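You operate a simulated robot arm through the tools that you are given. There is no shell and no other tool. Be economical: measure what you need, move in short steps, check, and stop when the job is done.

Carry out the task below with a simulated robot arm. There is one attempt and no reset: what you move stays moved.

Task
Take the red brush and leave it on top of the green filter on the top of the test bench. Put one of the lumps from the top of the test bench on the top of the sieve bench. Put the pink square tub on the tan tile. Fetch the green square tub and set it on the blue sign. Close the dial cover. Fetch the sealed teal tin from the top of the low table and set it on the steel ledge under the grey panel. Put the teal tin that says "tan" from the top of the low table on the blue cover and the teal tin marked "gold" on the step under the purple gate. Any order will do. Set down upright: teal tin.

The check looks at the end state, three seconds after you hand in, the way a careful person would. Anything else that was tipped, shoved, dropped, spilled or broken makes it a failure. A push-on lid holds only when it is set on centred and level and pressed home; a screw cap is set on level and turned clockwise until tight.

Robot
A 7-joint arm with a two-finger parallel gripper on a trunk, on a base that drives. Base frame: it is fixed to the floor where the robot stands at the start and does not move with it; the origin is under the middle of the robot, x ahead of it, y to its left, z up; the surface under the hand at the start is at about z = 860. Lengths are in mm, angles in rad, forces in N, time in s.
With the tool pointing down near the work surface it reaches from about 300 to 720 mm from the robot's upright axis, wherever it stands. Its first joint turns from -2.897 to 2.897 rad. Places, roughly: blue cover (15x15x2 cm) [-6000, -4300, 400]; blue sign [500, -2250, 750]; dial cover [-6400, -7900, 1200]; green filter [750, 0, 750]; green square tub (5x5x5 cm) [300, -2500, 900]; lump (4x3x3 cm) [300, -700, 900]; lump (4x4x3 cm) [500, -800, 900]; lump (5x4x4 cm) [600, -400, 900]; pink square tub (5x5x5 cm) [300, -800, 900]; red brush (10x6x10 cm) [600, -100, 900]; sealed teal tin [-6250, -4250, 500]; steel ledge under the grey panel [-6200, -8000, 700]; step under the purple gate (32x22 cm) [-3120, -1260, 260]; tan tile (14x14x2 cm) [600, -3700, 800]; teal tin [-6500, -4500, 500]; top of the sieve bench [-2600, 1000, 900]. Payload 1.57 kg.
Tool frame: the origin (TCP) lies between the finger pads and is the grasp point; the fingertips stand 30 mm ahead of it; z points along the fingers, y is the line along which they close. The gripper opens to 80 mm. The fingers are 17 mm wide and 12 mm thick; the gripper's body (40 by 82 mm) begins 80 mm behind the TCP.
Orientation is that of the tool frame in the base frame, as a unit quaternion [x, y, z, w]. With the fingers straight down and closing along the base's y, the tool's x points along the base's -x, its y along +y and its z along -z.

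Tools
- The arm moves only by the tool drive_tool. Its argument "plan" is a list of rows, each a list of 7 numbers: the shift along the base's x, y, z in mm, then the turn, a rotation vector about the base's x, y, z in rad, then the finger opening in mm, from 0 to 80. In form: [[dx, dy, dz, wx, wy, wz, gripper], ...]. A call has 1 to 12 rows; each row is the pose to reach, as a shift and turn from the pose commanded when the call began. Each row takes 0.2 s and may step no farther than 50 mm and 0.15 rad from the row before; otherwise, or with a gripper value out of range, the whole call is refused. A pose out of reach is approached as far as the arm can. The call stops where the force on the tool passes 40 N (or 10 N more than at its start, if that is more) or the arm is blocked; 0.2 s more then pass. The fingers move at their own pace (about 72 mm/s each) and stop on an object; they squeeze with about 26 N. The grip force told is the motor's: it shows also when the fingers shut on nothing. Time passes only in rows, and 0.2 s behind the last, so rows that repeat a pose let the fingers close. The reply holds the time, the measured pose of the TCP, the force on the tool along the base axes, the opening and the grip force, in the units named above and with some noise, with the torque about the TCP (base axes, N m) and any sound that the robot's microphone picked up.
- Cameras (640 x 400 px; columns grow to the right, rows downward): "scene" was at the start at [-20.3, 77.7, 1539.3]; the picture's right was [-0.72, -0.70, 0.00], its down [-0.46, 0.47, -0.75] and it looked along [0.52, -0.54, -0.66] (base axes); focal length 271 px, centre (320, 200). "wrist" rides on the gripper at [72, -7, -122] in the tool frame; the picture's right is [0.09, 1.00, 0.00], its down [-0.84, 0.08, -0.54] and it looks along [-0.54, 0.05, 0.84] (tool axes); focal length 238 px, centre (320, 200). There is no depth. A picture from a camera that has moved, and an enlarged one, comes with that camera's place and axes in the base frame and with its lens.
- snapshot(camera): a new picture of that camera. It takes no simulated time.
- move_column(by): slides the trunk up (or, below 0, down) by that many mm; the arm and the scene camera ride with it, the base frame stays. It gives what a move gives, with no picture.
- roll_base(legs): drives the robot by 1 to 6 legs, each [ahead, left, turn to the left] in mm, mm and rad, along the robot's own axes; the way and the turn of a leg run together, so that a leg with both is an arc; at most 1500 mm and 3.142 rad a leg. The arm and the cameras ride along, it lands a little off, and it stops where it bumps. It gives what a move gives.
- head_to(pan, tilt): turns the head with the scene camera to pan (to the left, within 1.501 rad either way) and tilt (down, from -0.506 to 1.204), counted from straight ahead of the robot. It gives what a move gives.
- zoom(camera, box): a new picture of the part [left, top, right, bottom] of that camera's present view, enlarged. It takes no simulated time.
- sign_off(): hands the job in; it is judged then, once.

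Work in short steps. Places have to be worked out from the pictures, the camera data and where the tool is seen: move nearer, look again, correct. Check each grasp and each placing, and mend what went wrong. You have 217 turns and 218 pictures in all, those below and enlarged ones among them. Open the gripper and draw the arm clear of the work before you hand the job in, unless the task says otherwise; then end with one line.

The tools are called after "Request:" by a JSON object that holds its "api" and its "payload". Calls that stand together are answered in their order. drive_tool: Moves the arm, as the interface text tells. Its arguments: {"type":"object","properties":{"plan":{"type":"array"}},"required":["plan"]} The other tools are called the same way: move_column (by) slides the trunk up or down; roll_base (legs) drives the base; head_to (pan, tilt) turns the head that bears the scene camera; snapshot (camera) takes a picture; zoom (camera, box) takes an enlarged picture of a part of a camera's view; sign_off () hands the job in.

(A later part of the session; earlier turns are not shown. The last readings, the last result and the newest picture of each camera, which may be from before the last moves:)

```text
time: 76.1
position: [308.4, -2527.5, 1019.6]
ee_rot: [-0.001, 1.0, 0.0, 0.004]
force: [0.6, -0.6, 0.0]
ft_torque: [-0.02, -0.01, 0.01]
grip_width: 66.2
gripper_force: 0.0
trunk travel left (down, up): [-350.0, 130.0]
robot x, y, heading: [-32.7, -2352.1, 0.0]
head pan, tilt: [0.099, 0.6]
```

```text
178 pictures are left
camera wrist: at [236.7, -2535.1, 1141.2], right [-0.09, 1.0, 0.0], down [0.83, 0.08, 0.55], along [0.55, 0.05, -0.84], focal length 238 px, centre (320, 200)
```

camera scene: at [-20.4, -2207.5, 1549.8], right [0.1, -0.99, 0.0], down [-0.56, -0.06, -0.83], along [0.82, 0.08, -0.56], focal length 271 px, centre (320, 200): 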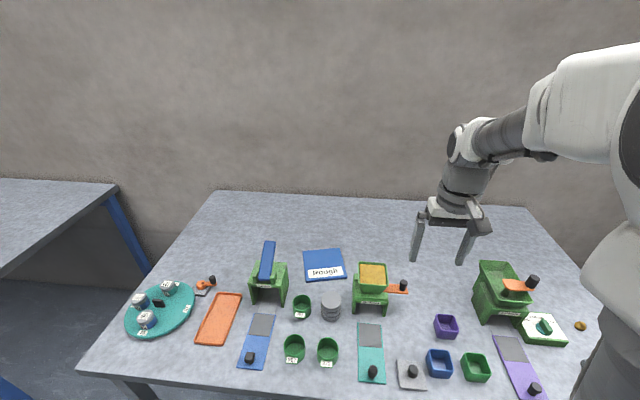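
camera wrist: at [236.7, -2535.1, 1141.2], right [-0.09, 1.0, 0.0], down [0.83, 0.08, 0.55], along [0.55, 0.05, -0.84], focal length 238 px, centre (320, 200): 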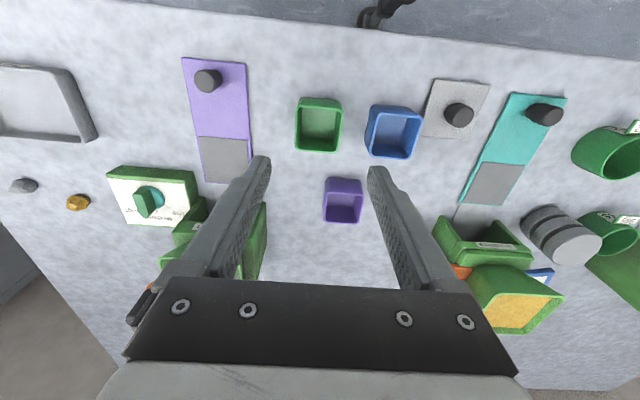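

Aligned; centre (303, -2530). Descend, grasp, lift.

Request:
{"api": "drive_tool", "payload": {"plan": [[-5, -3, -45, 0, 0, 0, 66], [-5, -3, -90, 0, 0, 0, 66], [-5, -3, -121, 0, 0, 0, 66], [-5, -3, -121, 0, 0, 0, 66], [-5, -3, -121, 0, 0, 0, 40], [-5, -3, -121, 0, 0, 0, 30], [-5, -3, -121, 0, 0, 0, 30], [-5, -3, -90, 0, 0, 0, 30], [-5, -3, -45, 0, 0, 0, 30], [-5, -3, 0, 0, 0, 0, 30], [-5, -3, 45, 0, 0, 0, 30]]}}

Request:
{"api": "snapshot", "payload": {"camera": "wrist"}}

Request:
{"api": "zoom", "payload": {"camera": "scene", "box": [240, 200, 520, 390]}}

```text
time: 78.5
position: [304.2, -2529.4, 1066.1]
ee_rot: [-0.001, 1.0, 0.0, 0.003]
force: [0.4, -0.6, -1.0]
ft_torque: [0.0, 0.0, 0.01]
grip_width: 47.1
gripper_force: 26.0
trunk travel left (down, up): [-350.0, 130.0]
robot x, y, heading: [-29.8, -2351.4, 0.004]
head pan, tilt: [0.099, 0.6]
```

```text
177 pictures are left
camera wrist: at [232.4, -2536.6, 1187.5], right [-0.09, 1.0, 0.0], down [0.83, 0.08, 0.55], along [0.55, 0.05, -0.84], focal length 238 px, centre (320, 200)
```

wrist: 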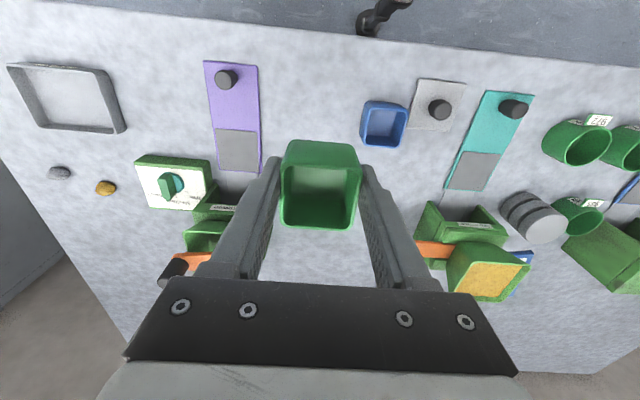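

```text
2.11 times, centred on (380, 295) of scene
camera zoom: at [-20.5, -2207.5, 1549.7], right [0.1, -0.99, 0.0], down [-0.56, -0.06, -0.83], along [0.82, 0.08, -0.56], focal length 571 px, centre (194, 0)
```

zoom: 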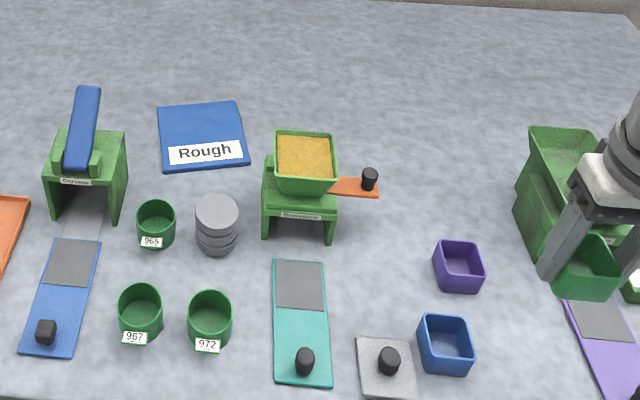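

Held. Sign centre ≈ (596, -2161). Lift and carry over it, above the hopper.

Request:
{"api": "drive_tool", "payload": {"plan": [[0, 0, 40, 0, 0, 0, 30], [0, 0, 80, 0, 0, 0, 30], [29, 37, 80, 0, 0, 0, 30], [58, 73, 80, 0, 0, 0, 30], [87, 110, 80, 0, 0, 0, 30], [116, 146, 80, 0, 0, 0, 30], [145, 183, 80, 0, 0, 0, 30], [174, 220, 80, 0, 0, 0, 30], [203, 256, 80, 0, 0, 0, 30], [232, 293, 80, 0, 0, 0, 30], [261, 330, 80, 0, 0, 0, 30], [290, 366, 80, 0, 0, 0, 30]]}}

Request:
{"api": "drive_tool", "payload": {"plan": [[0, 0, -40, 0, 0, 0, 30], [0, 0, -80, 0, 0, 0, 30], [0, 0, -120, 0, 0, 0, 30], [0, 0, -120, 0, 0, 0, 30]]}}

Request:
{"api": "snapshot", "payload": {"camera": "wrist"}}

Request:
{"api": "zoom", "payload": {"camera": "scene", "box": [240, 200, 520, 390]}}

```text
time: 81.1
position: [595.7, -2166.3, 1143.1]
ee_rot: [0.0, 1.0, -0.001, 0.003]
force: [0.2, -0.8, -0.3]
ft_torque: [0.01, -0.01, 0.0]
grip_width: 47.0
gripper_force: 25.5
trunk travel left (down, up): [-350.0, 130.0]
robot x, y, heading: [-30.1, -2352.3, 0.004]
head pan, tilt: [0.099, 0.6]
```

```text
time: 82.1
position: [593.5, -2165.3, 1025.4]
ee_rot: [-0.001, 1.0, 0.0, 0.004]
force: [-0.2, 0.2, -0.8]
ft_torque: [0.0, -0.02, -0.01]
grip_width: 46.9
gripper_force: 25.8
trunk travel left (down, up): [-350.0, 130.0]
robot x, y, heading: [-29.1, -2352.9, -0.0]
head pan, tilt: [0.099, 0.6]
```

```text
175 pictures are left
camera wrist: at [521.4, -2171.9, 1146.8], right [-0.09, 1.0, 0.0], down [0.83, 0.08, 0.55], along [0.55, 0.05, -0.84], focal length 238 px, centre (320, 200)
```

wrist: 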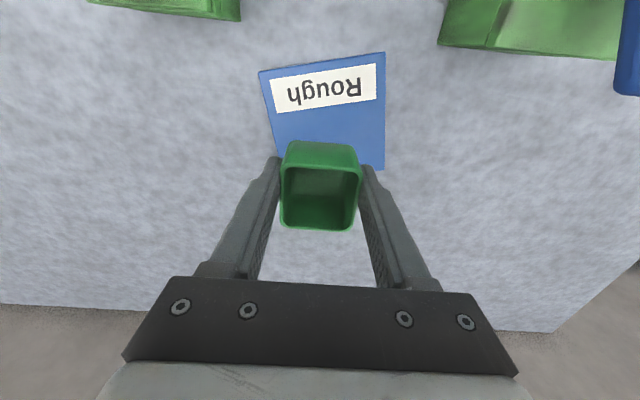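

```text
2.11 times, centred on (380, 295) of scene
camera zoom: at [-20.3, -2207.4, 1549.8], right [0.1, -0.99, 0.0], down [-0.56, -0.06, -0.82], along [0.82, 0.08, -0.57], focal length 571 px, centre (194, 0)
```

zoom: 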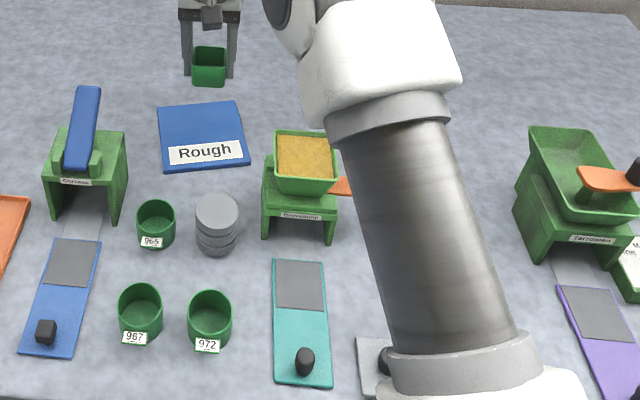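

Sign centre ≈ (602, -2155). Lower above it, then feel for contact.

Request:
{"api": "drive_tool", "payload": {"plan": [[8, 10, -40, 0, 0, 0, 30], [8, 10, -80, 0, 0, 0, 30], [8, 10, -106, 0, 0, 0, 30], [8, 10, -110, 0, 0, 0, 30], [8, 10, -114, 0, 0, 0, 30], [8, 10, -116, 0, 0, 0, 30]]}}

Request:
{"api": "snapshot", "payload": {"camera": "wrist"}}

```text
time: 83.5
position: [601.8, -2154.5, 908.5]
ee_rot: [-0.001, 1.0, 0.0, 0.005]
force: [-0.4, 0.9, 5.1]
ft_torque: [0.01, 0.07, -0.01]
grip_width: 47.3
gripper_force: 25.9
trunk travel left (down, up): [-350.0, 130.0]
robot x, y, heading: [-30.3, -2356.2, -0.003]
head pan, tilt: [0.099, 0.6]
```

```text
173 pictures are left
camera wrist: at [529.7, -2161.2, 1029.7], right [-0.09, 1.0, 0.0], down [0.83, 0.08, 0.55], along [0.55, 0.05, -0.83], focal length 238 px, centre (320, 200)
```

wrist: 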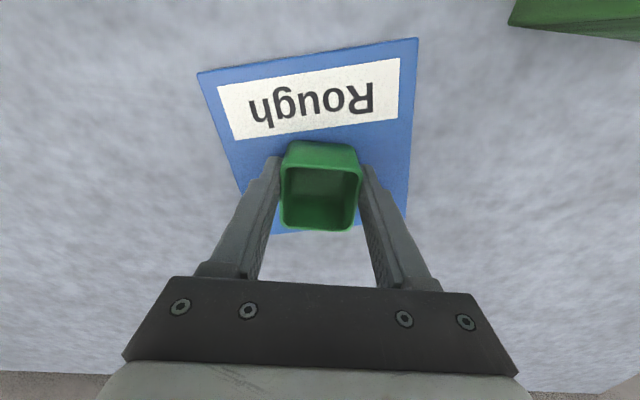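

Touching at 908 (5 N); release and rise.

Request:
{"api": "drive_tool", "payload": {"plan": [[0, 0, 0, 0, 0, 0, 47], [0, 0, 0, 0, 0, 0, 60], [0, 0, 0, 0, 0, 0, 78], [0, 0, 0, 0, 0, 0, 78], [0, 0, 40, 0, 0, 0, 78], [0, 0, 85, 0, 0, 0, 78], [0, 0, 130, 0, 0, 0, 78]]}}

Request:
{"api": "snapshot", "payload": {"camera": "wrist"}}

Request:
{"api": "zoom", "payload": {"camera": "scene", "box": [240, 200, 520, 390]}}

```text
time: 85.1
position: [602.7, -2155.1, 1037.4]
ee_rot: [0.0, 1.0, -0.001, 0.003]
force: [-0.8, 0.7, -0.7]
ft_torque: [0.01, 0.01, -0.03]
grip_width: 78.1
gripper_force: 0.1
trunk travel left (down, up): [-350.0, 130.0]
robot x, y, heading: [-29.9, -2357.3, 0.002]
head pan, tilt: [0.099, 0.6]
```

```text
172 pictures are left
camera wrist: at [530.3, -2162.4, 1158.1], right [-0.09, 1.0, 0.0], down [0.83, 0.08, 0.55], along [0.55, 0.05, -0.84], focal length 238 px, centre (320, 200)
```

wrist: 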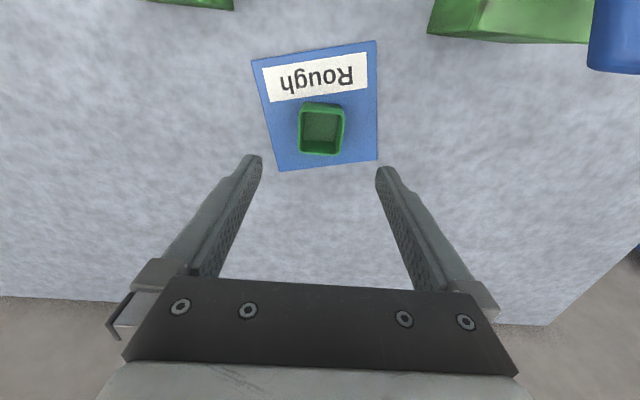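

```text
2.11 times, centred on (380, 295) of scene
camera zoom: at [-20.5, -2207.5, 1549.7], right [0.1, -0.99, 0.0], down [-0.56, -0.06, -0.83], along [0.82, 0.08, -0.56], focal length 571 px, centre (194, 0)
```

zoom: 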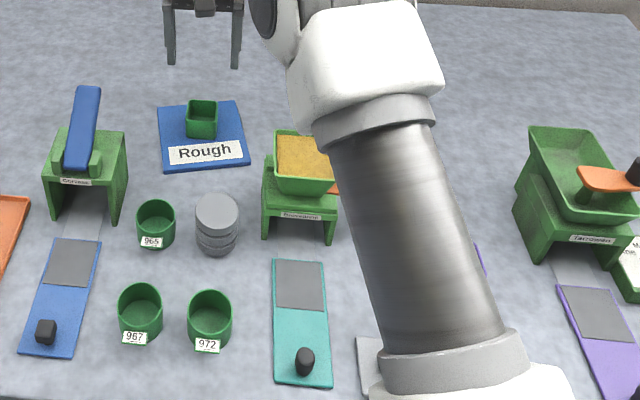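

Green tub is on the sign. Retract and drive to the test bench's right end for a lump near (278, -715).

Request:
{"api": "drive_tool", "payload": {"plan": [[0, 0, 50, 0, 0, 0, 80], [0, 0, 100, 0, 0, 0, 80], [-40, -20, 120, 0, 0, 0, 80], [-82, -40, 120, 0, 0, 0, 80], [-124, -60, 120, 0, 0, 0, 80], [-166, -80, 120, 0, 0, 0, 80], [-208, -100, 120, 0, 0, 0, 80], [-245, -120, 120, 0, 0, 0, 80], [-245, -160, 120, 0, 0, 0, 80], [-245, -200, 120, 0, 0, 0, 80]]}}

Request:
{"api": "roll_base", "payload": {"legs": [[-280, 0, 0], [0, 1500, 0], [0, 200, 0], [190, 0, 0]]}}

Request:
{"api": "snapshot", "payload": {"camera": "wrist"}}

```text
time: 87.3
position: [357.8, -2353.3, 1158.3]
ee_rot: [0.0, 1.0, 0.0, 0.003]
force: [-0.4, -0.2, -0.3]
ft_torque: [0.01, -0.01, 0.01]
grip_width: 80.1
gripper_force: 0.1
trunk travel left (down, up): [-350.0, 130.0]
robot x, y, heading: [-27.5, -2352.3, 0.003]
head pan, tilt: [0.099, 0.6]
```

```text
time: 103.8
position: [242.7, -640.9, 1157.0]
ee_rot: [-0.015, 1.0, -0.001, 0.003]
force: [0.6, 0.9, 0.0]
ft_torque: [-0.02, -0.02, -0.04]
grip_width: 80.1
gripper_force: 0.0
trunk travel left (down, up): [-350.0, 130.0]
robot x, y, heading: [-145.0, -656.0, 0.03]
head pan, tilt: [0.099, 0.6]
```

```text
170 pictures are left
camera wrist: at [170.5, -650.6, 1278.7], right [-0.12, 0.99, 0.0], down [0.83, 0.1, 0.55], along [0.54, 0.07, -0.84], focal length 238 px, centre (320, 200)
```

wrist: 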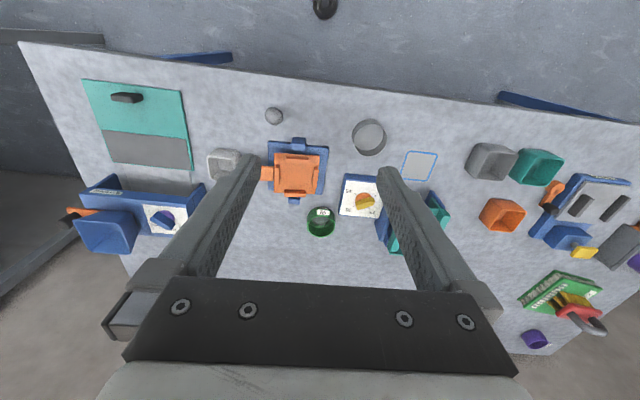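

Lump at ≈ (275, -712). Move above for a close look.

Request:
{"api": "drive_tool", "payload": {"plan": [[8, -18, -40, 0, 0, 0, 70], [16, -36, -80, 0, 0, 0, 70], [24, -54, -115, 0, 0, 0, 70], [32, -71, -150, 0, 0, 0, 70], [32, -71, -170, 0, 0, 0, 70], [32, -71, -170, 0, 0, 0, 70]]}}

Request:
{"api": "snapshot", "payload": {"camera": "wrist"}}

```text
time: 105.2
position: [272.4, -713.1, 986.9]
ee_rot: [-0.015, 1.0, 0.0, 0.005]
force: [0.5, 0.2, -0.5]
ft_torque: [0.0, 0.0, -0.03]
grip_width: 69.9
gripper_force: 0.1
trunk travel left (down, up): [-350.0, 130.0]
robot x, y, heading: [-141.9, -655.2, 0.03]
head pan, tilt: [0.099, 0.6]
```

```text
169 pictures are left
camera wrist: at [201.1, -721.2, 1109.1], right [-0.12, 0.99, 0.0], down [0.83, 0.1, 0.55], along [0.54, 0.07, -0.84], focal length 238 px, centre (320, 200)
```

wrist: 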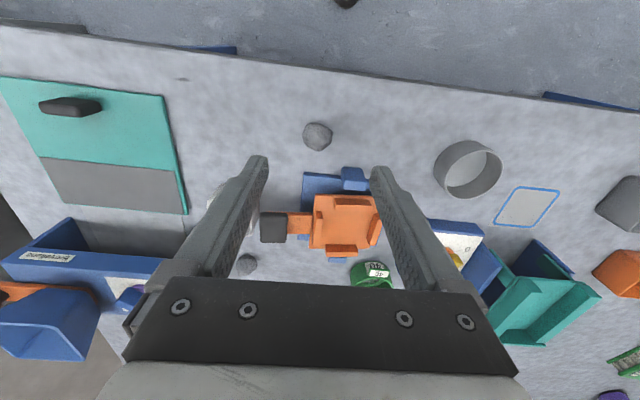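

Lump at (276, -713). Descend, grasp and lift.

Request:
{"api": "drive_tool", "payload": {"plan": [[4, 1, -45, 0, 0, 0, 70], [4, 1, -92, 0, 0, 0, 70], [4, 1, -92, 0, 0, 0, 50], [4, 1, -92, 0, 0, 0, 20], [4, 1, -92, 0, 0, 0, 5], [4, 1, -92, 0, 0, 0, 5], [4, 1, -92, 0, 0, 0, 5], [4, 1, -60, 0, 0, 0, 5], [4, 1, -15, 0, 0, 0, 5], [4, 1, 30, 0, 0, 0, 5]]}}

Request:
{"api": "snapshot", "payload": {"camera": "wrist"}}

```text
time: 107.4
position: [276.7, -712.4, 1017.4]
ee_rot: [-0.015, 1.0, 0.0, 0.004]
force: [0.9, -0.2, -1.1]
ft_torque: [-0.01, -0.03, 0.01]
grip_width: 29.0
gripper_force: 26.0
trunk travel left (down, up): [-350.0, 130.0]
robot x, y, heading: [-147.0, -655.3, 0.03]
head pan, tilt: [0.099, 0.6]
```

```text
168 pictures are left
camera wrist: at [205.3, -722.1, 1138.1], right [-0.12, 0.99, 0.0], down [0.83, 0.1, 0.55], along [0.54, 0.07, -0.84], focal length 238 px, centre (320, 200)
```

wrist: 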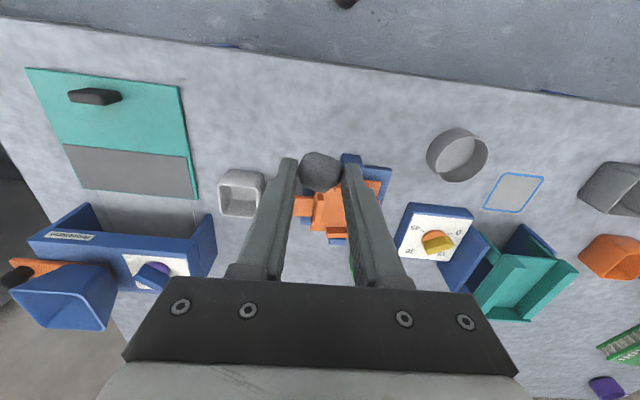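

Lump held. Raise, back away and turn around to look at the far side.

Request:
{"api": "drive_tool", "payload": {"plan": [[0, 0, 50, 0, 0, 0, 5], [0, 0, 100, 0, 0, 0, 5], [0, 0, 140, 0, 0, 0, 5]]}}

Request:
{"api": "roll_base", "payload": {"legs": [[-500, 0, 0], [0, 0, 3.0]]}}

Request:
{"api": "head_to", "payload": {"pan": 0.0, "tilt": 0.3}}

Request:
{"api": "snapshot", "payload": {"camera": "scene"}}

```text
time: 108.2
position: [276.6, -712.1, 1156.8]
ee_rot: [-0.015, 1.0, 0.0, 0.004]
force: [0.9, -0.5, -0.3]
ft_torque: [-0.01, 0.01, 0.0]
grip_width: 29.2
gripper_force: 25.7
trunk travel left (down, up): [-350.0, 130.0]
robot x, y, heading: [-144.8, -657.9, 0.032]
head pan, tilt: [0.099, 0.6]
```

```text
time: 121.4
position: [-1035.3, -556.2, 1156.2]
ee_rot: [0.999, -0.051, -0.005, 0.0]
force: [1.0, -1.1, -0.2]
ft_torque: [0.02, 0.0, 0.01]
grip_width: 28.9
gripper_force: 26.0
trunk travel left (down, up): [-350.0, 130.0]
robot x, y, heading: [-626.6, -670.5, 3.039]
head pan, tilt: [0.099, 0.6]
```

```text
time: 122.2
position: [-1034.5, -554.8, 1155.8]
ee_rot: [0.999, -0.051, -0.003, 0.0]
force: [1.4, -0.2, -0.5]
ft_torque: [0.01, 0.03, -0.03]
grip_width: 29.0
gripper_force: 25.4
trunk travel left (down, up): [-350.0, 130.0]
robot x, y, heading: [-622.8, -670.9, 3.042]
head pan, tilt: [0.0, 0.3]
```

```text
167 pictures are left
camera scene: at [-650.9, -809.4, 1577.2], right [0.1, 0.99, 0.0], down [0.29, -0.03, -0.96], along [-0.95, 0.1, -0.3], focal length 271 px, centre (320, 200)
```

scene: 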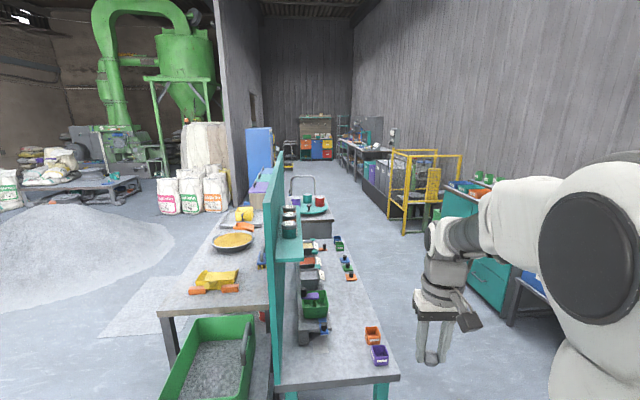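

A double bench with teal back stands ahead-left; the sieve bench should be to the right. Look right and left.

Request:
{"api": "head_to", "payload": {"pan": -0.9, "tilt": 0.3}}

Request:
{"api": "snapshot", "payload": {"camera": "scene"}}

Request:
{"api": "head_to", "payload": {"pan": -0.2, "tilt": 0.35}}

Request:
{"api": "zoom", "payload": {"camera": "scene", "box": [80, 80, 400, 280]}}

```text
time: 123.4
position: [-1034.6, -556.8, 1157.4]
ee_rot: [0.999, -0.05, -0.003, -0.001]
force: [-0.8, 0.2, 0.5]
ft_torque: [0.0, -0.03, 0.02]
grip_width: 29.0
gripper_force: 26.1
trunk travel left (down, up): [-350.0, 130.0]
robot x, y, heading: [-626.4, -671.2, 3.042]
head pan, tilt: [-0.901, 0.3]
```

```text
166 pictures are left
camera scene: at [-608.4, -740.2, 1577.3], right [0.84, 0.54, 0.0], down [0.16, -0.25, -0.96], along [-0.52, 0.8, -0.3], focal length 271 px, centre (320, 200)
```

scene: 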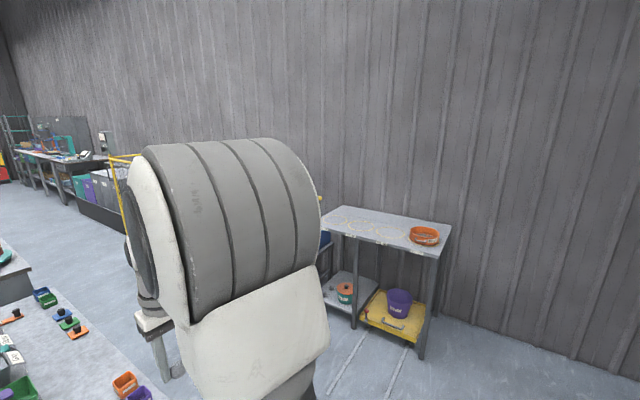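

```text
time: 124.5
position: [-1033.7, -557.3, 1157.2]
ee_rot: [0.999, -0.05, -0.003, 0.0]
force: [0.3, -0.3, -0.5]
ft_torque: [-0.01, -0.02, 0.01]
grip_width: 29.2
gripper_force: 26.1
trunk travel left (down, up): [-350.0, 130.0]
robot x, y, heading: [-622.2, -671.7, 3.04]
head pan, tilt: [-0.201, 0.351]
```

```text
2.00 times, centred on (240, 180) of scene
camera zoom: at [-646.9, -791.1, 1572.6], right [0.3, 0.95, 0.0], down [0.33, -0.1, -0.94], along [-0.9, 0.28, -0.34], focal length 542 px, centre (480, 240)
```

zoom: 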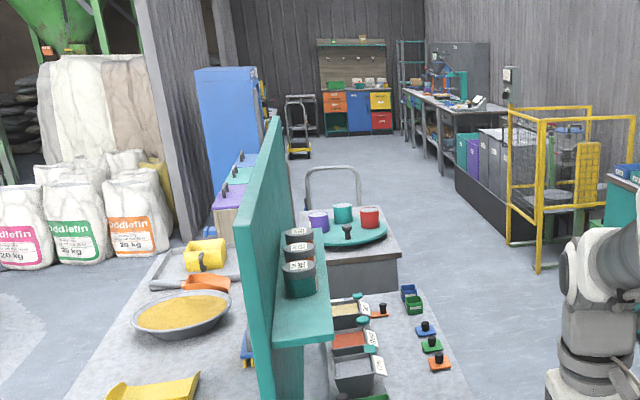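

The bench I want lies right-ahead behind the arm. Slide right into the aisle and move ahead for a view.

Request:
{"api": "roll_base", "payload": {"legs": [[0, -720, 0.1], [500, 0, 0]]}}

Request:
{"api": "head_to", "payload": {"pan": -0.35, "tilt": 0.4}}

Request:
{"api": "snapshot", "payload": {"camera": "scene"}}

Request:
{"api": "snapshot", "payload": {"camera": "wrist"}}

```text
time: 133.7
position: [-1506.8, 119.8, 1156.6]
ee_rot: [1.0, -0.003, -0.004, -0.001]
force: [-0.3, 0.6, 0.0]
ft_torque: [0.03, -0.01, 0.02]
grip_width: 29.1
gripper_force: 25.5
trunk travel left (down, up): [-350.0, 130.0]
robot x, y, heading: [-1091.6, 45.8, 3.135]
head pan, tilt: [-0.201, 0.351]
```

```text
time: 134.3
position: [-1507.4, 119.3, 1157.1]
ee_rot: [1.0, -0.004, -0.003, 0.0]
force: [0.1, -0.4, 0.0]
ft_torque: [0.02, -0.01, 0.02]
grip_width: 28.9
gripper_force: 26.2
trunk travel left (down, up): [-350.0, 130.0]
robot x, y, heading: [-1087.3, 44.5, 3.133]
head pan, tilt: [-0.351, 0.4]
```

```text
164 pictures are left
camera scene: at [-1094.7, -64.9, 1568.0], right [0.35, 0.94, 0.0], down [0.36, -0.14, -0.92], along [-0.86, 0.32, -0.39], focal length 271 px, centre (320, 200)
```

scene: 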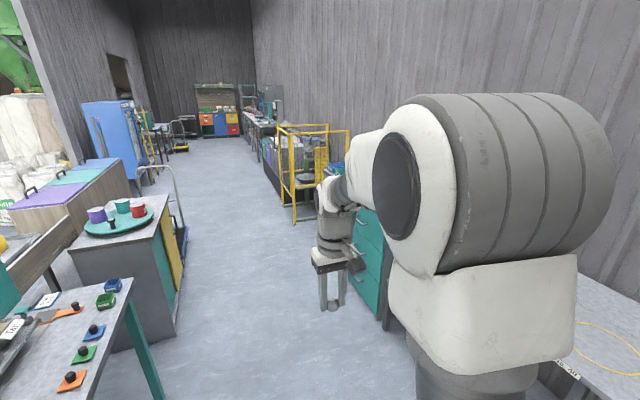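

```text
163 pictures are left
camera wrist: at [-1433.7, 125.2, 1277.9], right [0.09, -1.0, 0.0], down [-0.83, -0.07, 0.55], along [-0.55, -0.05, -0.84], focal length 238 px, centre (320, 200)
```

wrist: 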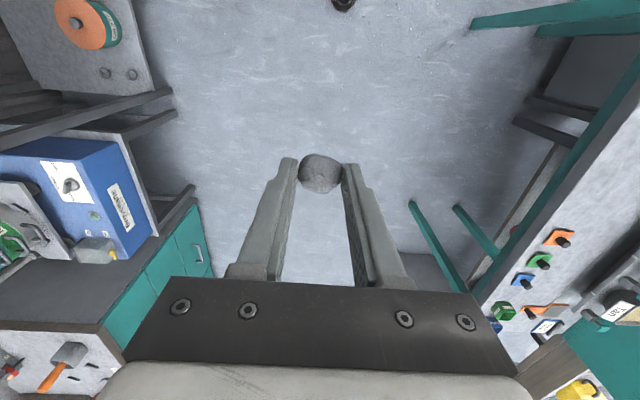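

Aisle is clear ahead. Drive to x≈-2500 and turn to face the right-hand benches.

Request:
{"api": "roll_base", "payload": {"legs": [[1400, 0, 0], [0, 0, -1.56]]}}

Request:
{"api": "head_to", "payload": {"pan": 0.0, "tilt": 0.5}}

Request:
{"api": "snapshot", "payload": {"camera": "scene"}}

Request:
{"api": "snapshot", "payload": {"camera": "wrist"}}

```text
time: 148.8
position: [-2418.0, 467.2, 1156.2]
ee_rot: [0.709, -0.705, -0.003, -0.004]
force: [-0.2, 0.7, 0.7]
ft_torque: [-0.01, 0.01, 0.01]
grip_width: 28.9
gripper_force: 25.9
trunk travel left (down, up): [-350.0, 130.0]
robot x, y, heading: [-2485.1, 46.3, 1.576]
head pan, tilt: [-0.351, 0.4]
```

```text
time: 149.6
position: [-2417.9, 467.5, 1156.5]
ee_rot: [0.709, -0.705, -0.002, -0.002]
force: [0.4, 0.5, 0.2]
ft_torque: [0.01, 0.0, -0.01]
grip_width: 29.1
gripper_force: 25.9
trunk travel left (down, up): [-350.0, 130.0]
robot x, y, heading: [-2485.0, 47.3, 1.575]
head pan, tilt: [0.0, 0.499]
```

```text
162 pictures are left
camera scene: at [-2625.7, 55.2, 1558.9], right [1.0, 0.0, 0.0], down [0.0, -0.48, -0.88], along [0.0, 0.88, -0.48], focal length 271 px, centre (320, 200)
```

scene: 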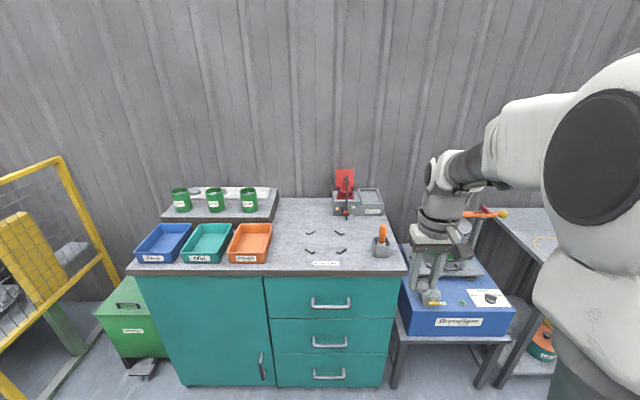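

```text
161 pictures are left
camera wrist: at [-2410.1, 394.1, 1277.9], right [-1.0, -0.1, 0.0], down [-0.08, 0.83, 0.55], along [-0.05, 0.55, -0.84], focal length 238 px, centre (320, 200)
```

wrist: 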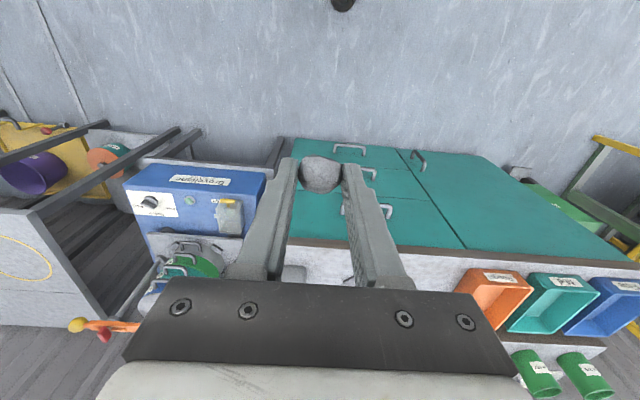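

Zoom to read the bench's label.

Request:
{"api": "zoom", "payload": {"camera": "scene", "box": [250, 160, 420, 280]}}

```text
3.33 times, centred on (335, 220) of scene
camera zoom: at [-2625.7, 55.2, 1558.9], right [1.0, 0.0, 0.0], down [0.0, -0.48, -0.88], along [0.0, 0.88, -0.48], focal length 904 px, centre (270, 133)
```

zoom: 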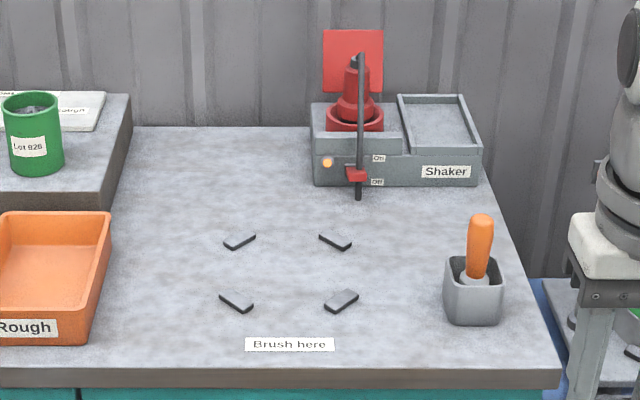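

This is the sieve bench ("Brush here", "Shaker"). I'll put the lump on the free patch left of the marks, around (-2735, 950). Drive in.

Request:
{"api": "roll_base", "payload": {"legs": [[0, 155, 0], [370, 0, 0]]}}

Request:
{"api": "snapshot", "payload": {"camera": "scene"}}

Request:
{"api": "snapshot", "payload": {"camera": "wrist"}}

```text
time: 154.0
position: [-2571.8, 833.1, 1156.6]
ee_rot: [-0.707, 0.707, 0.003, 0.002]
force: [0.2, -0.7, 0.7]
ft_torque: [0.01, 0.0, -0.04]
grip_width: 28.9
gripper_force: 26.5
trunk travel left (down, up): [-350.0, 130.0]
robot x, y, heading: [-2642.9, 408.2, 1.565]
head pan, tilt: [0.0, 0.499]
```

```text
159 pictures are left
camera scene: at [-2781.5, 422.8, 1558.9], right [1.0, 0.0, 0.0], down [0.0, -0.48, -0.88], along [0.0, 0.88, -0.48], focal length 271 px, centre (320, 200)
```

scene: 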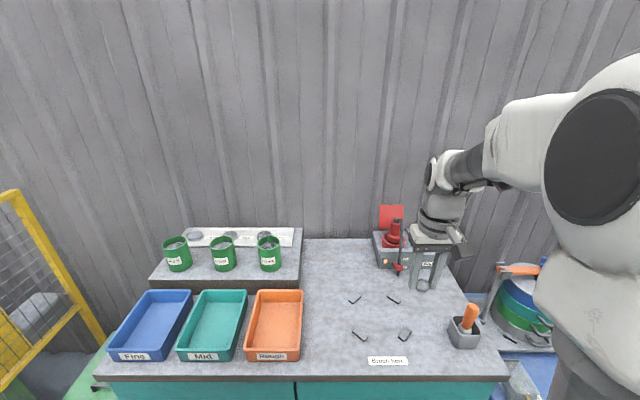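

```text
158 pictures are left
camera wrist: at [-2564.2, 760.7, 1277.9], right [-1.0, -0.09, 0.0], down [-0.08, 0.83, 0.55], along [-0.05, 0.55, -0.84], focal length 238 px, centre (320, 200)
```

wrist: 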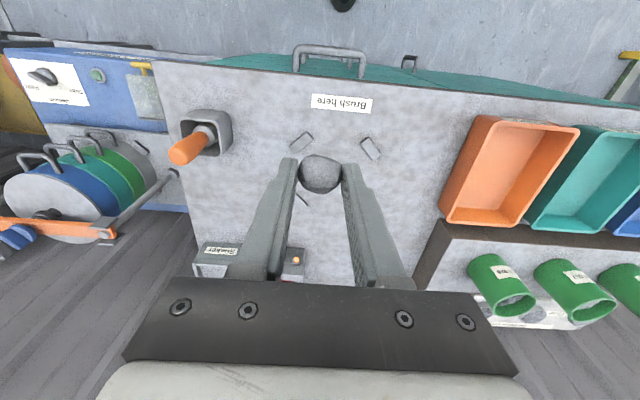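

Bench height ≈ 858. Target patch (-2752, 930). Move over and lower.

Request:
{"api": "drive_tool", "payload": {"plan": [[-40, 20, 0, 0, 0, 0, 5], [-80, 42, 0, 0, 0, 0, 5], [-120, 64, 0, 0, 0, 0, 5], [-150, 81, -20, 0, 0, 0, 5], [-180, 97, -40, 0, 0, 0, 5], [-180, 97, -85, 0, 0, 0, 5], [-180, 97, -130, 0, 0, 0, 5], [-180, 97, -175, 0, 0, 0, 5], [-180, 97, -220, 0, 0, 0, 5], [-180, 97, -240, 0, 0, 0, 5], [-180, 97, -240, 0, 0, 0, 5]]}}

Request:
{"api": "snapshot", "payload": {"camera": "wrist"}}

Request:
{"api": "zoom", "payload": {"camera": "scene", "box": [240, 230, 480, 390]}}

```text
time: 156.4
position: [-2751.8, 929.9, 915.9]
ee_rot: [0.707, -0.707, -0.003, -0.004]
force: [-0.3, 0.0, -0.3]
ft_torque: [0.0, 0.0, 0.02]
grip_width: 29.2
gripper_force: 25.9
trunk travel left (down, up): [-350.0, 130.0]
robot x, y, heading: [-2639.2, 415.2, 1.573]
head pan, tilt: [0.0, 0.499]
```

```text
157 pictures are left
camera wrist: at [-2744.1, 857.4, 1036.7], right [-1.0, -0.09, 0.0], down [-0.08, 0.83, 0.55], along [-0.05, 0.55, -0.84], focal length 238 px, centre (320, 200)
```

wrist: 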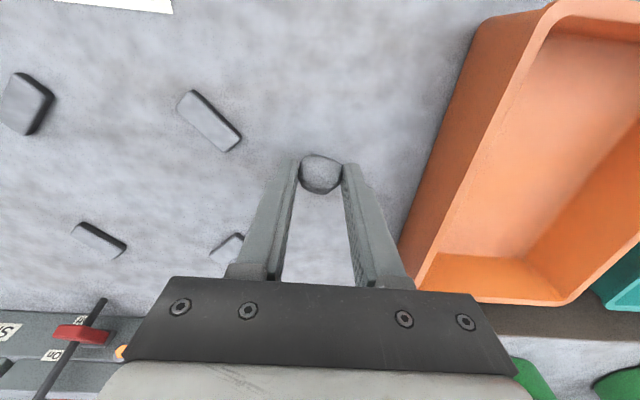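

```text
2.50 times, centred on (360, 310) of scene
camera zoom: at [-2781.5, 422.8, 1558.9], right [1.0, 0.0, 0.0], down [0.0, -0.48, -0.88], along [0.0, 0.88, -0.48], focal length 678 px, centre (220, -75)
```

zoom: 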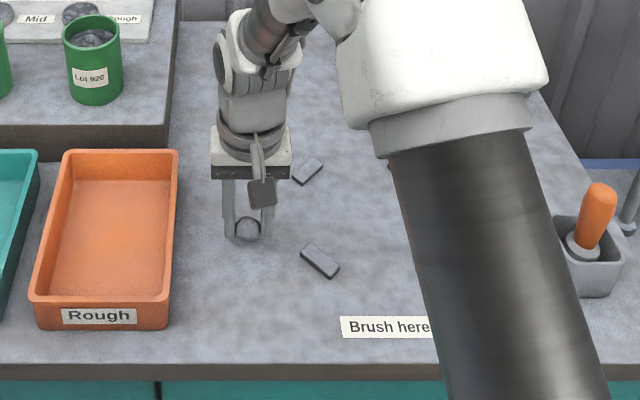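

Clear free spot. Lower to contact.

Request:
{"api": "drive_tool", "payload": {"plan": [[0, 0, -12, 0, 0, 0, 5], [0, 0, -17, 0, 0, 0, 5], [0, 0, -20, 0, 0, 0, 5], [0, 0, -22, 0, 0, 0, 5]]}}

```text
time: 157.4
position: [-2752.4, 930.9, 896.7]
ee_rot: [0.707, -0.707, -0.004, -0.004]
force: [0.2, -2.2, 10.4]
ft_torque: [-0.07, 0.09, 0.05]
grip_width: 29.1
gripper_force: 25.7
trunk travel left (down, up): [-350.0, 130.0]
robot x, y, heading: [-2640.2, 415.4, 1.563]
head pan, tilt: [0.0, 0.499]
```

Contact; release gently and rise.

Request:
{"api": "drive_tool", "payload": {"plan": [[0, 0, 1, 0, 0, 0, 35], [0, 0, 1, 0, 0, 0, 50], [0, 0, 1, 0, 0, 0, 60], [0, 0, 1, 0, 0, 0, 60], [0, 0, 45, 0, 0, 0, 60], [0, 0, 90, 0, 0, 0, 60], [0, 0, 135, 0, 0, 0, 60], [0, 0, 180, 0, 0, 0, 60], [0, 0, 225, 0, 0, 0, 60]]}}

Request:
{"api": "snapshot", "payload": {"camera": "wrist"}}

```text
time: 159.4
position: [-2753.2, 929.2, 1120.7]
ee_rot: [0.708, -0.706, -0.004, -0.003]
force: [0.1, 0.4, -0.7]
ft_torque: [0.02, -0.01, 0.0]
grip_width: 59.8
gripper_force: 0.0
trunk travel left (down, up): [-350.0, 130.0]
robot x, y, heading: [-2644.7, 411.5, 1.574]
head pan, tilt: [0.0, 0.499]
```

```text
155 pictures are left
camera wrist: at [-2744.7, 856.4, 1241.7], right [-1.0, -0.09, 0.0], down [-0.08, 0.83, 0.55], along [-0.05, 0.55, -0.84], focal length 238 px, centre (320, 200)
```

wrist: 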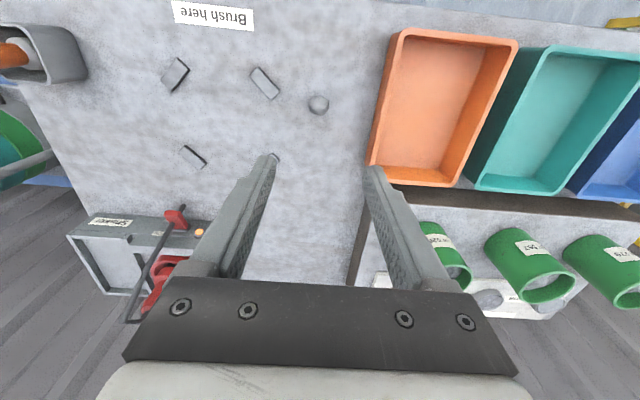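

Lump is on the sieve bench. Retract, back out and turn to look down the hall (heading -x).

Request:
{"api": "drive_tool", "payload": {"plan": [[0, -30, 40, 0, 0, 0, 60], [30, -60, 60, 0, 0, 0, 60], [60, -95, 60, 0, 0, 0, 60], [90, -130, 60, 0, 0, 0, 60], [108, -160, 60, 0, 0, 0, 60]]}}

Request:
{"api": "roll_base", "payload": {"legs": [[-450, 0, 0], [0, 0, 1.57]]}}

Request:
{"api": "head_to", "payload": {"pan": 0.5, "tilt": 0.3}}

Request:
{"api": "snapshot", "payload": {"camera": "scene"}}

```text
time: 160.6
position: [-2643.7, 770.8, 1178.9]
ee_rot: [0.707, -0.707, -0.003, -0.004]
force: [-0.2, 1.0, 0.6]
ft_torque: [0.0, 0.0, -0.01]
grip_width: 59.9
gripper_force: 0.1
trunk travel left (down, up): [-350.0, 130.0]
robot x, y, heading: [-2641.2, 415.0, 1.573]
head pan, tilt: [0.0, 0.499]
```

```text
time: 169.2
position: [-2997.4, -38.4, 1179.4]
ee_rot: [1.0, -0.003, -0.004, 0.0]
force: [0.3, 0.6, 0.4]
ft_torque: [-0.02, -0.01, 0.0]
grip_width: 59.9
gripper_force: 0.0
trunk travel left (down, up): [-350.0, 130.0]
robot x, y, heading: [-2638.5, -41.3, 3.132]
head pan, tilt: [0.0, 0.499]
```

```text
time: 170.1
position: [-2998.3, -38.1, 1178.3]
ee_rot: [1.0, -0.003, -0.005, 0.0]
force: [0.2, -0.3, -0.5]
ft_torque: [0.0, -0.01, 0.0]
grip_width: 60.1
gripper_force: 0.1
trunk travel left (down, up): [-350.0, 130.0]
robot x, y, heading: [-2640.8, -34.7, 3.138]
head pan, tilt: [0.499, 0.3]
```

```text
154 pictures are left
camera scene: at [-2642.5, -225.4, 1577.2], right [-0.47, 0.88, 0.0], down [0.26, 0.14, -0.96], along [-0.84, -0.45, -0.3], focal length 271 px, centre (320, 200)
```

scene: 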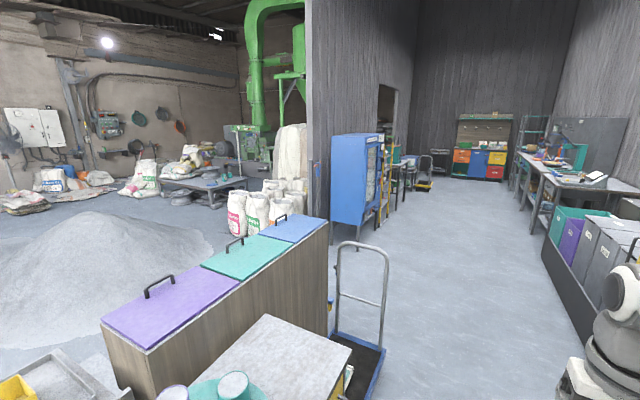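

The low table is visible in the left zone past a powder pile. I look further left to plan the route.

Request:
{"api": "head_to", "payload": {"pan": 1.2, "tilt": 0.3}}

Request:
{"api": "snapshot", "payload": {"camera": "scene"}}

Request:
{"api": "head_to", "payload": {"pan": 0.6, "tilt": 0.2}}

Request:
{"api": "zoom", "payload": {"camera": "scene", "box": [120, 100, 420, 280]}}

```text
time: 171.2
position: [-2997.4, -38.0, 1179.7]
ee_rot: [1.0, -0.003, -0.003, 0.0]
force: [-0.9, 0.4, 0.0]
ft_torque: [0.03, 0.02, -0.01]
grip_width: 59.8
gripper_force: 0.2
trunk travel left (down, up): [-350.0, 130.0]
robot x, y, heading: [-2639.7, -35.3, 3.136]
head pan, tilt: [1.201, 0.3]
```

```text
153 pictures are left
camera scene: at [-2594.5, -268.0, 1577.3], right [-0.93, 0.37, 0.0], down [0.11, 0.28, -0.96], along [-0.35, -0.89, -0.3], focal length 271 px, centre (320, 200)
```

scene: 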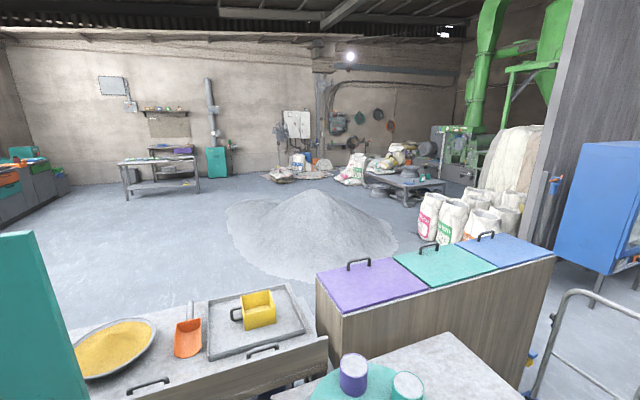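

```text
time: 172.2
position: [-2998.0, -37.3, 1179.8]
ee_rot: [1.0, -0.003, -0.004, 0.0]
force: [-0.1, -0.2, -0.5]
ft_torque: [-0.01, 0.01, -0.01]
grip_width: 59.9
gripper_force: 0.1
trunk travel left (down, up): [-350.0, 130.0]
robot x, y, heading: [-2641.1, -39.2, 3.136]
head pan, tilt: [0.6, 0.201]
```

```text
2.13 times, centred on (270, 190) of scene
camera zoom: at [-2637.3, -233.5, 1586.5], right [-0.56, 0.83, 0.0], down [0.17, 0.11, -0.98], along [-0.81, -0.55, -0.2], focal length 579 px, centre (427, 221)
```

zoom: 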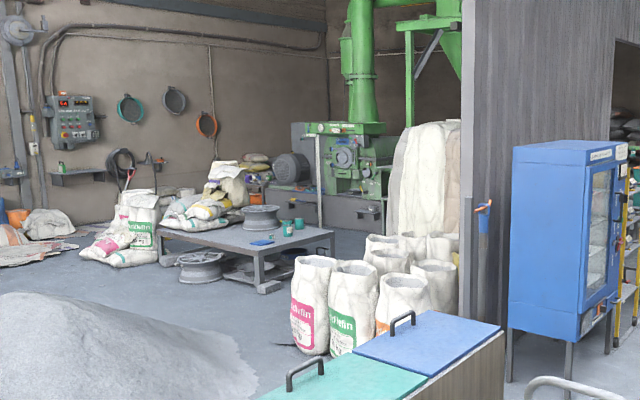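

Route: back east, then south past the bench end, around the pile's east and south sides. Drive the first part.

Request:
{"api": "roll_base", "payload": {"legs": [[-1500, 0, 0], [-640, 0, 0], [0, 1500, 0], [0, 1000, 0]]}}

Request:
{"api": "head_to", "payload": {"pan": 0.3, "tilt": 0.3}}

Request:
{"api": "snapshot", "payload": {"camera": "scene"}}

```text
time: 204.5
position: [-957.8, -2543.3, 1180.5]
ee_rot: [1.0, -0.025, -0.004, 0.0]
force: [-0.2, 0.5, -1.0]
ft_torque: [-0.01, 0.01, 0.02]
grip_width: 60.0
gripper_force: 0.1
trunk travel left (down, up): [-350.0, 130.0]
robot x, y, heading: [-602.0, -2556.0, 3.092]
head pan, tilt: [0.6, 0.201]
```

```text
time: 205.3
position: [-957.0, -2541.8, 1179.8]
ee_rot: [1.0, -0.024, -0.003, 0.0]
force: [0.1, -0.5, -0.7]
ft_torque: [0.0, -0.04, 0.02]
grip_width: 60.1
gripper_force: 0.1
trunk travel left (down, up): [-350.0, 130.0]
robot x, y, heading: [-602.6, -2559.4, 3.092]
head pan, tilt: [0.3, 0.3]
```

```text
151 pictures are left
camera scene: at [-616.5, -2727.1, 1577.3], right [-0.25, 0.97, 0.0], down [0.29, 0.07, -0.96], along [-0.93, -0.24, -0.3], focal length 271 px, centre (320, 200)
```

scene: 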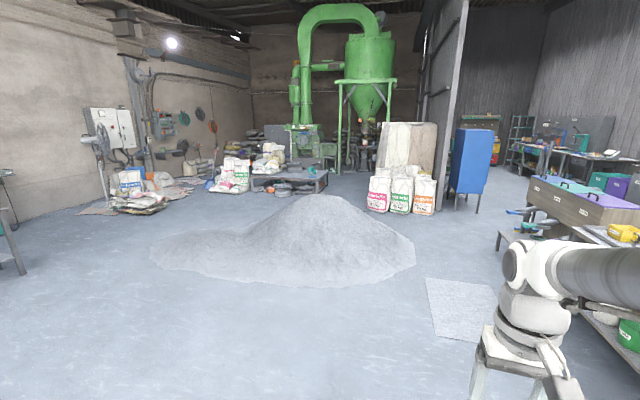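

The pile is ahead; I look left to check the south passage between pile and the left table.

Request:
{"api": "head_to", "payload": {"pan": 0.95, "tilt": 0.35}}

Request:
{"api": "snapshot", "payload": {"camera": "scene"}}

```text
time: 206.3
position: [-957.4, -2542.1, 1180.6]
ee_rot: [1.0, -0.025, -0.004, 0.0]
force: [0.6, -0.5, -0.9]
ft_torque: [0.01, -0.04, 0.0]
grip_width: 59.9
gripper_force: 0.0
trunk travel left (down, up): [-350.0, 130.0]
robot x, y, heading: [-601.2, -2558.4, 3.093]
head pan, tilt: [0.949, 0.351]
```

```text
150 pictures are left
camera scene: at [-584.0, -2776.7, 1572.6], right [-0.78, 0.62, 0.0], down [0.21, 0.27, -0.94], along [-0.58, -0.74, -0.34], focal length 271 px, centre (320, 200)
```

scene: 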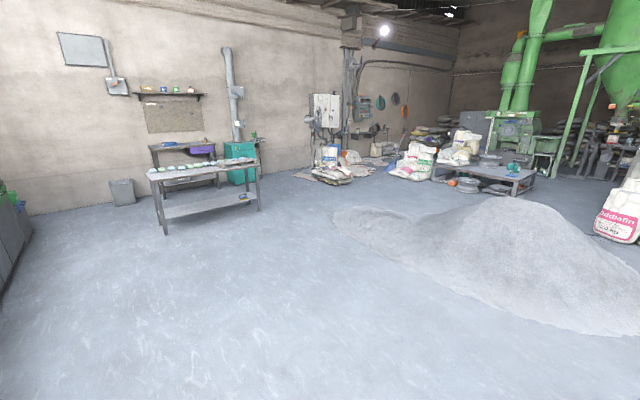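

South passage is about 900 mm wide (y -5470 to -6400). Drive diagonally to about (-2250, -5850).

Request:
{"api": "roll_base", "payload": {"legs": [[480, 1100, 0], [480, 1100, 0], [530, 1090, 0]]}}

Request:
{"api": "head_to", "payload": {"pan": -0.2, "tilt": 0.4}}

Request:
{"api": "snapshot", "payload": {"camera": "scene"}}

```text
time: 231.1
position: [-2575.1, -5801.7, 1180.5]
ee_rot: [1.0, -0.013, -0.003, 0.0]
force: [0.2, 0.1, 0.1]
ft_torque: [-0.01, 0.02, 0.0]
grip_width: 60.2
gripper_force: 0.1
trunk travel left (down, up): [-350.0, 130.0]
robot x, y, heading: [-2215.8, -5811.5, 3.115]
head pan, tilt: [0.949, 0.351]
```

```text
time: 232.5
position: [-2576.4, -5803.3, 1180.4]
ee_rot: [1.0, -0.013, -0.004, 0.0]
force: [0.3, -0.1, -0.1]
ft_torque: [0.01, -0.01, -0.01]
grip_width: 59.8
gripper_force: 0.1
trunk travel left (down, up): [-350.0, 130.0]
robot x, y, heading: [-2217.2, -5808.7, 3.112]
head pan, tilt: [-0.201, 0.4]
```

```text
149 pictures are left
camera scene: at [-2231.1, -5933.5, 1568.0], right [0.22, 0.97, 0.0], down [0.38, -0.09, -0.92], along [-0.9, 0.21, -0.39], focal length 271 px, centre (320, 200)
```

scene: 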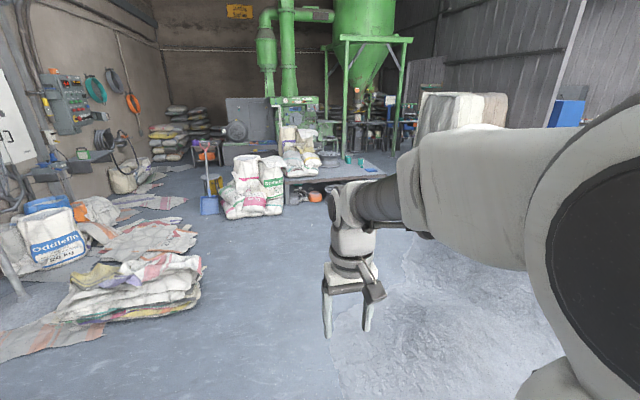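

Passage clear. Drive west along y≈-5880 to x≈-4650 and look.

Request:
{"api": "roll_base", "payload": {"legs": [[1250, 80, 0], [1180, 60, 0]]}}

Request:
{"api": "head_to", "payload": {"pan": -0.5, "tilt": 0.5}}

Request:
{"api": "snapshot", "payload": {"camera": "scene"}}

Request:
{"api": "head_to", "payload": {"pan": -1.3, "tilt": 0.5}}

Request:
{"api": "snapshot", "payload": {"camera": "scene"}}

```text
time: 248.4
position: [-4998.0, -5937.5, 1179.5]
ee_rot: [1.0, 0.007, -0.003, 0.0]
force: [-0.6, -0.2, 0.3]
ft_torque: [0.01, 0.01, -0.02]
grip_width: 60.3
gripper_force: 0.0
trunk travel left (down, up): [-350.0, 130.0]
robot x, y, heading: [-4639.7, -5931.1, -3.126]
head pan, tilt: [-0.201, 0.4]
```

```text
time: 249.2
position: [-4997.2, -5938.6, 1180.2]
ee_rot: [1.0, 0.008, -0.004, 0.0]
force: [-0.6, 0.2, 0.3]
ft_torque: [0.03, 0.01, -0.03]
grip_width: 59.8
gripper_force: 0.0
trunk travel left (down, up): [-350.0, 130.0]
robot x, y, heading: [-4637.2, -5925.3, -3.129]
head pan, tilt: [-0.499, 0.499]
```

```text
148 pictures are left
camera scene: at [-4638.1, -6029.4, 1558.9], right [0.46, 0.89, 0.0], down [0.42, -0.22, -0.88], along [-0.78, 0.41, -0.48], focal length 271 px, centre (320, 200)
```

scene: 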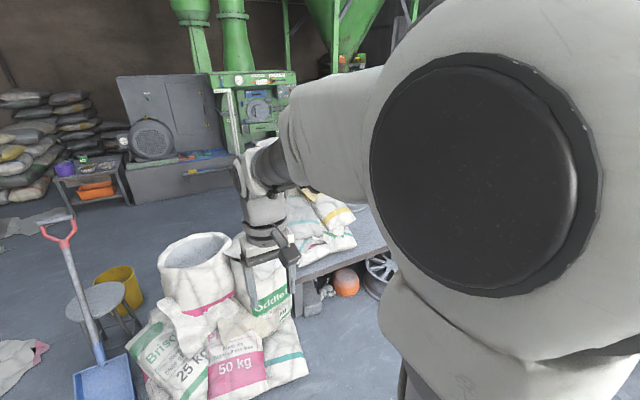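

```text
time: 250.3
position: [-4998.3, -5937.9, 1180.4]
ee_rot: [1.0, 0.007, -0.004, 0.0]
force: [-0.2, 0.7, 0.7]
ft_torque: [-0.01, 0.03, 0.01]
grip_width: 60.0
gripper_force: 0.1
trunk travel left (down, up): [-350.0, 130.0]
robot x, y, heading: [-4641.5, -5930.1, -3.128]
head pan, tilt: [-1.3, 0.499]
```

```text
147 pictures are left
camera scene: at [-4583.2, -5984.3, 1558.9], right [0.96, 0.28, 0.0], down [0.14, -0.46, -0.88], along [-0.25, 0.84, -0.48], focal length 271 px, centre (320, 200)
```

scene: 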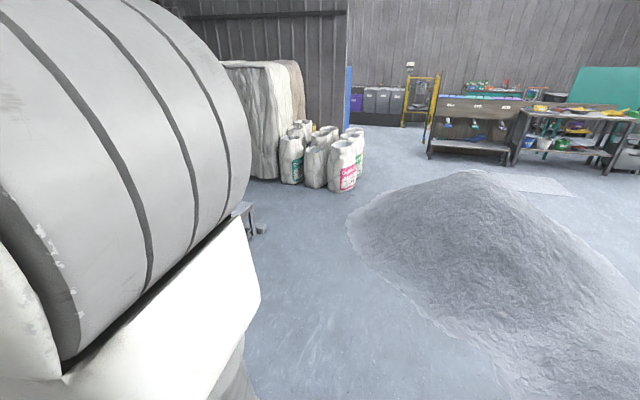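

Corridor between table (x≈-5800) and pile (x≈-4900) is open. Drive up it to the table's north end.

Request:
{"api": "roll_base", "payload": {"legs": [[642, -1339, 0], [60, -1000, 0]]}}

Request:
{"api": "head_to", "payload": {"pan": 0.4, "tilt": 0.7}}

Request:
{"api": "snapshot", "payload": {"camera": "scene"}}

Request:
{"api": "snapshot", "payload": {"camera": "wrist"}}

```text
time: 260.1
position: [-5617.7, -4624.3, 1179.3]
ee_rot: [1.0, -0.002, -0.004, -0.001]
force: [0.2, 0.1, 0.4]
ft_torque: [0.01, -0.01, -0.02]
grip_width: 59.8
gripper_force: 0.0
trunk travel left (down, up): [-350.0, 130.0]
robot x, y, heading: [-5259.4, -4623.0, 3.133]
head pan, tilt: [-1.3, 0.499]
stopped in leg 1: the robot was blocked; the commanded pose is now the measured one
```

```text
time: 261.8
position: [-5616.8, -4624.9, 1179.6]
ee_rot: [1.0, -0.002, -0.003, 0.0]
force: [0.2, 0.6, -0.2]
ft_torque: [0.01, -0.01, 0.01]
grip_width: 60.0
gripper_force: 0.1
trunk travel left (down, up): [-350.0, 130.0]
robot x, y, heading: [-5258.0, -4626.1, 3.132]
head pan, tilt: [0.4, 0.7]
```

```text
146 pictures are left
camera scene: at [-5259.1, -4800.0, 1541.2], right [-0.38, 0.92, 0.0], down [0.6, 0.25, -0.77], along [-0.71, -0.29, -0.64], focal length 271 px, centre (320, 200)
```

scene: 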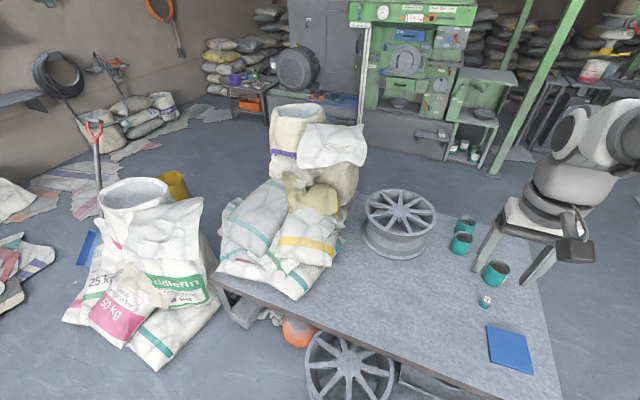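

```text
145 pictures are left
camera wrist: at [-5544.3, -4618.0, 1301.1], right [0.09, -1.0, 0.0], down [-0.83, -0.07, 0.55], along [-0.55, -0.05, -0.84], focal length 238 px, centre (320, 200)
```

wrist: 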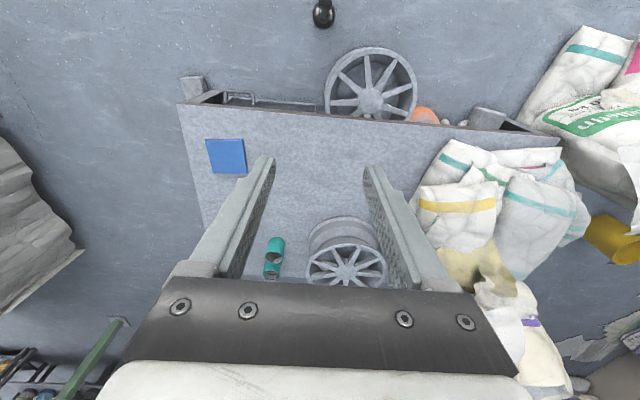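

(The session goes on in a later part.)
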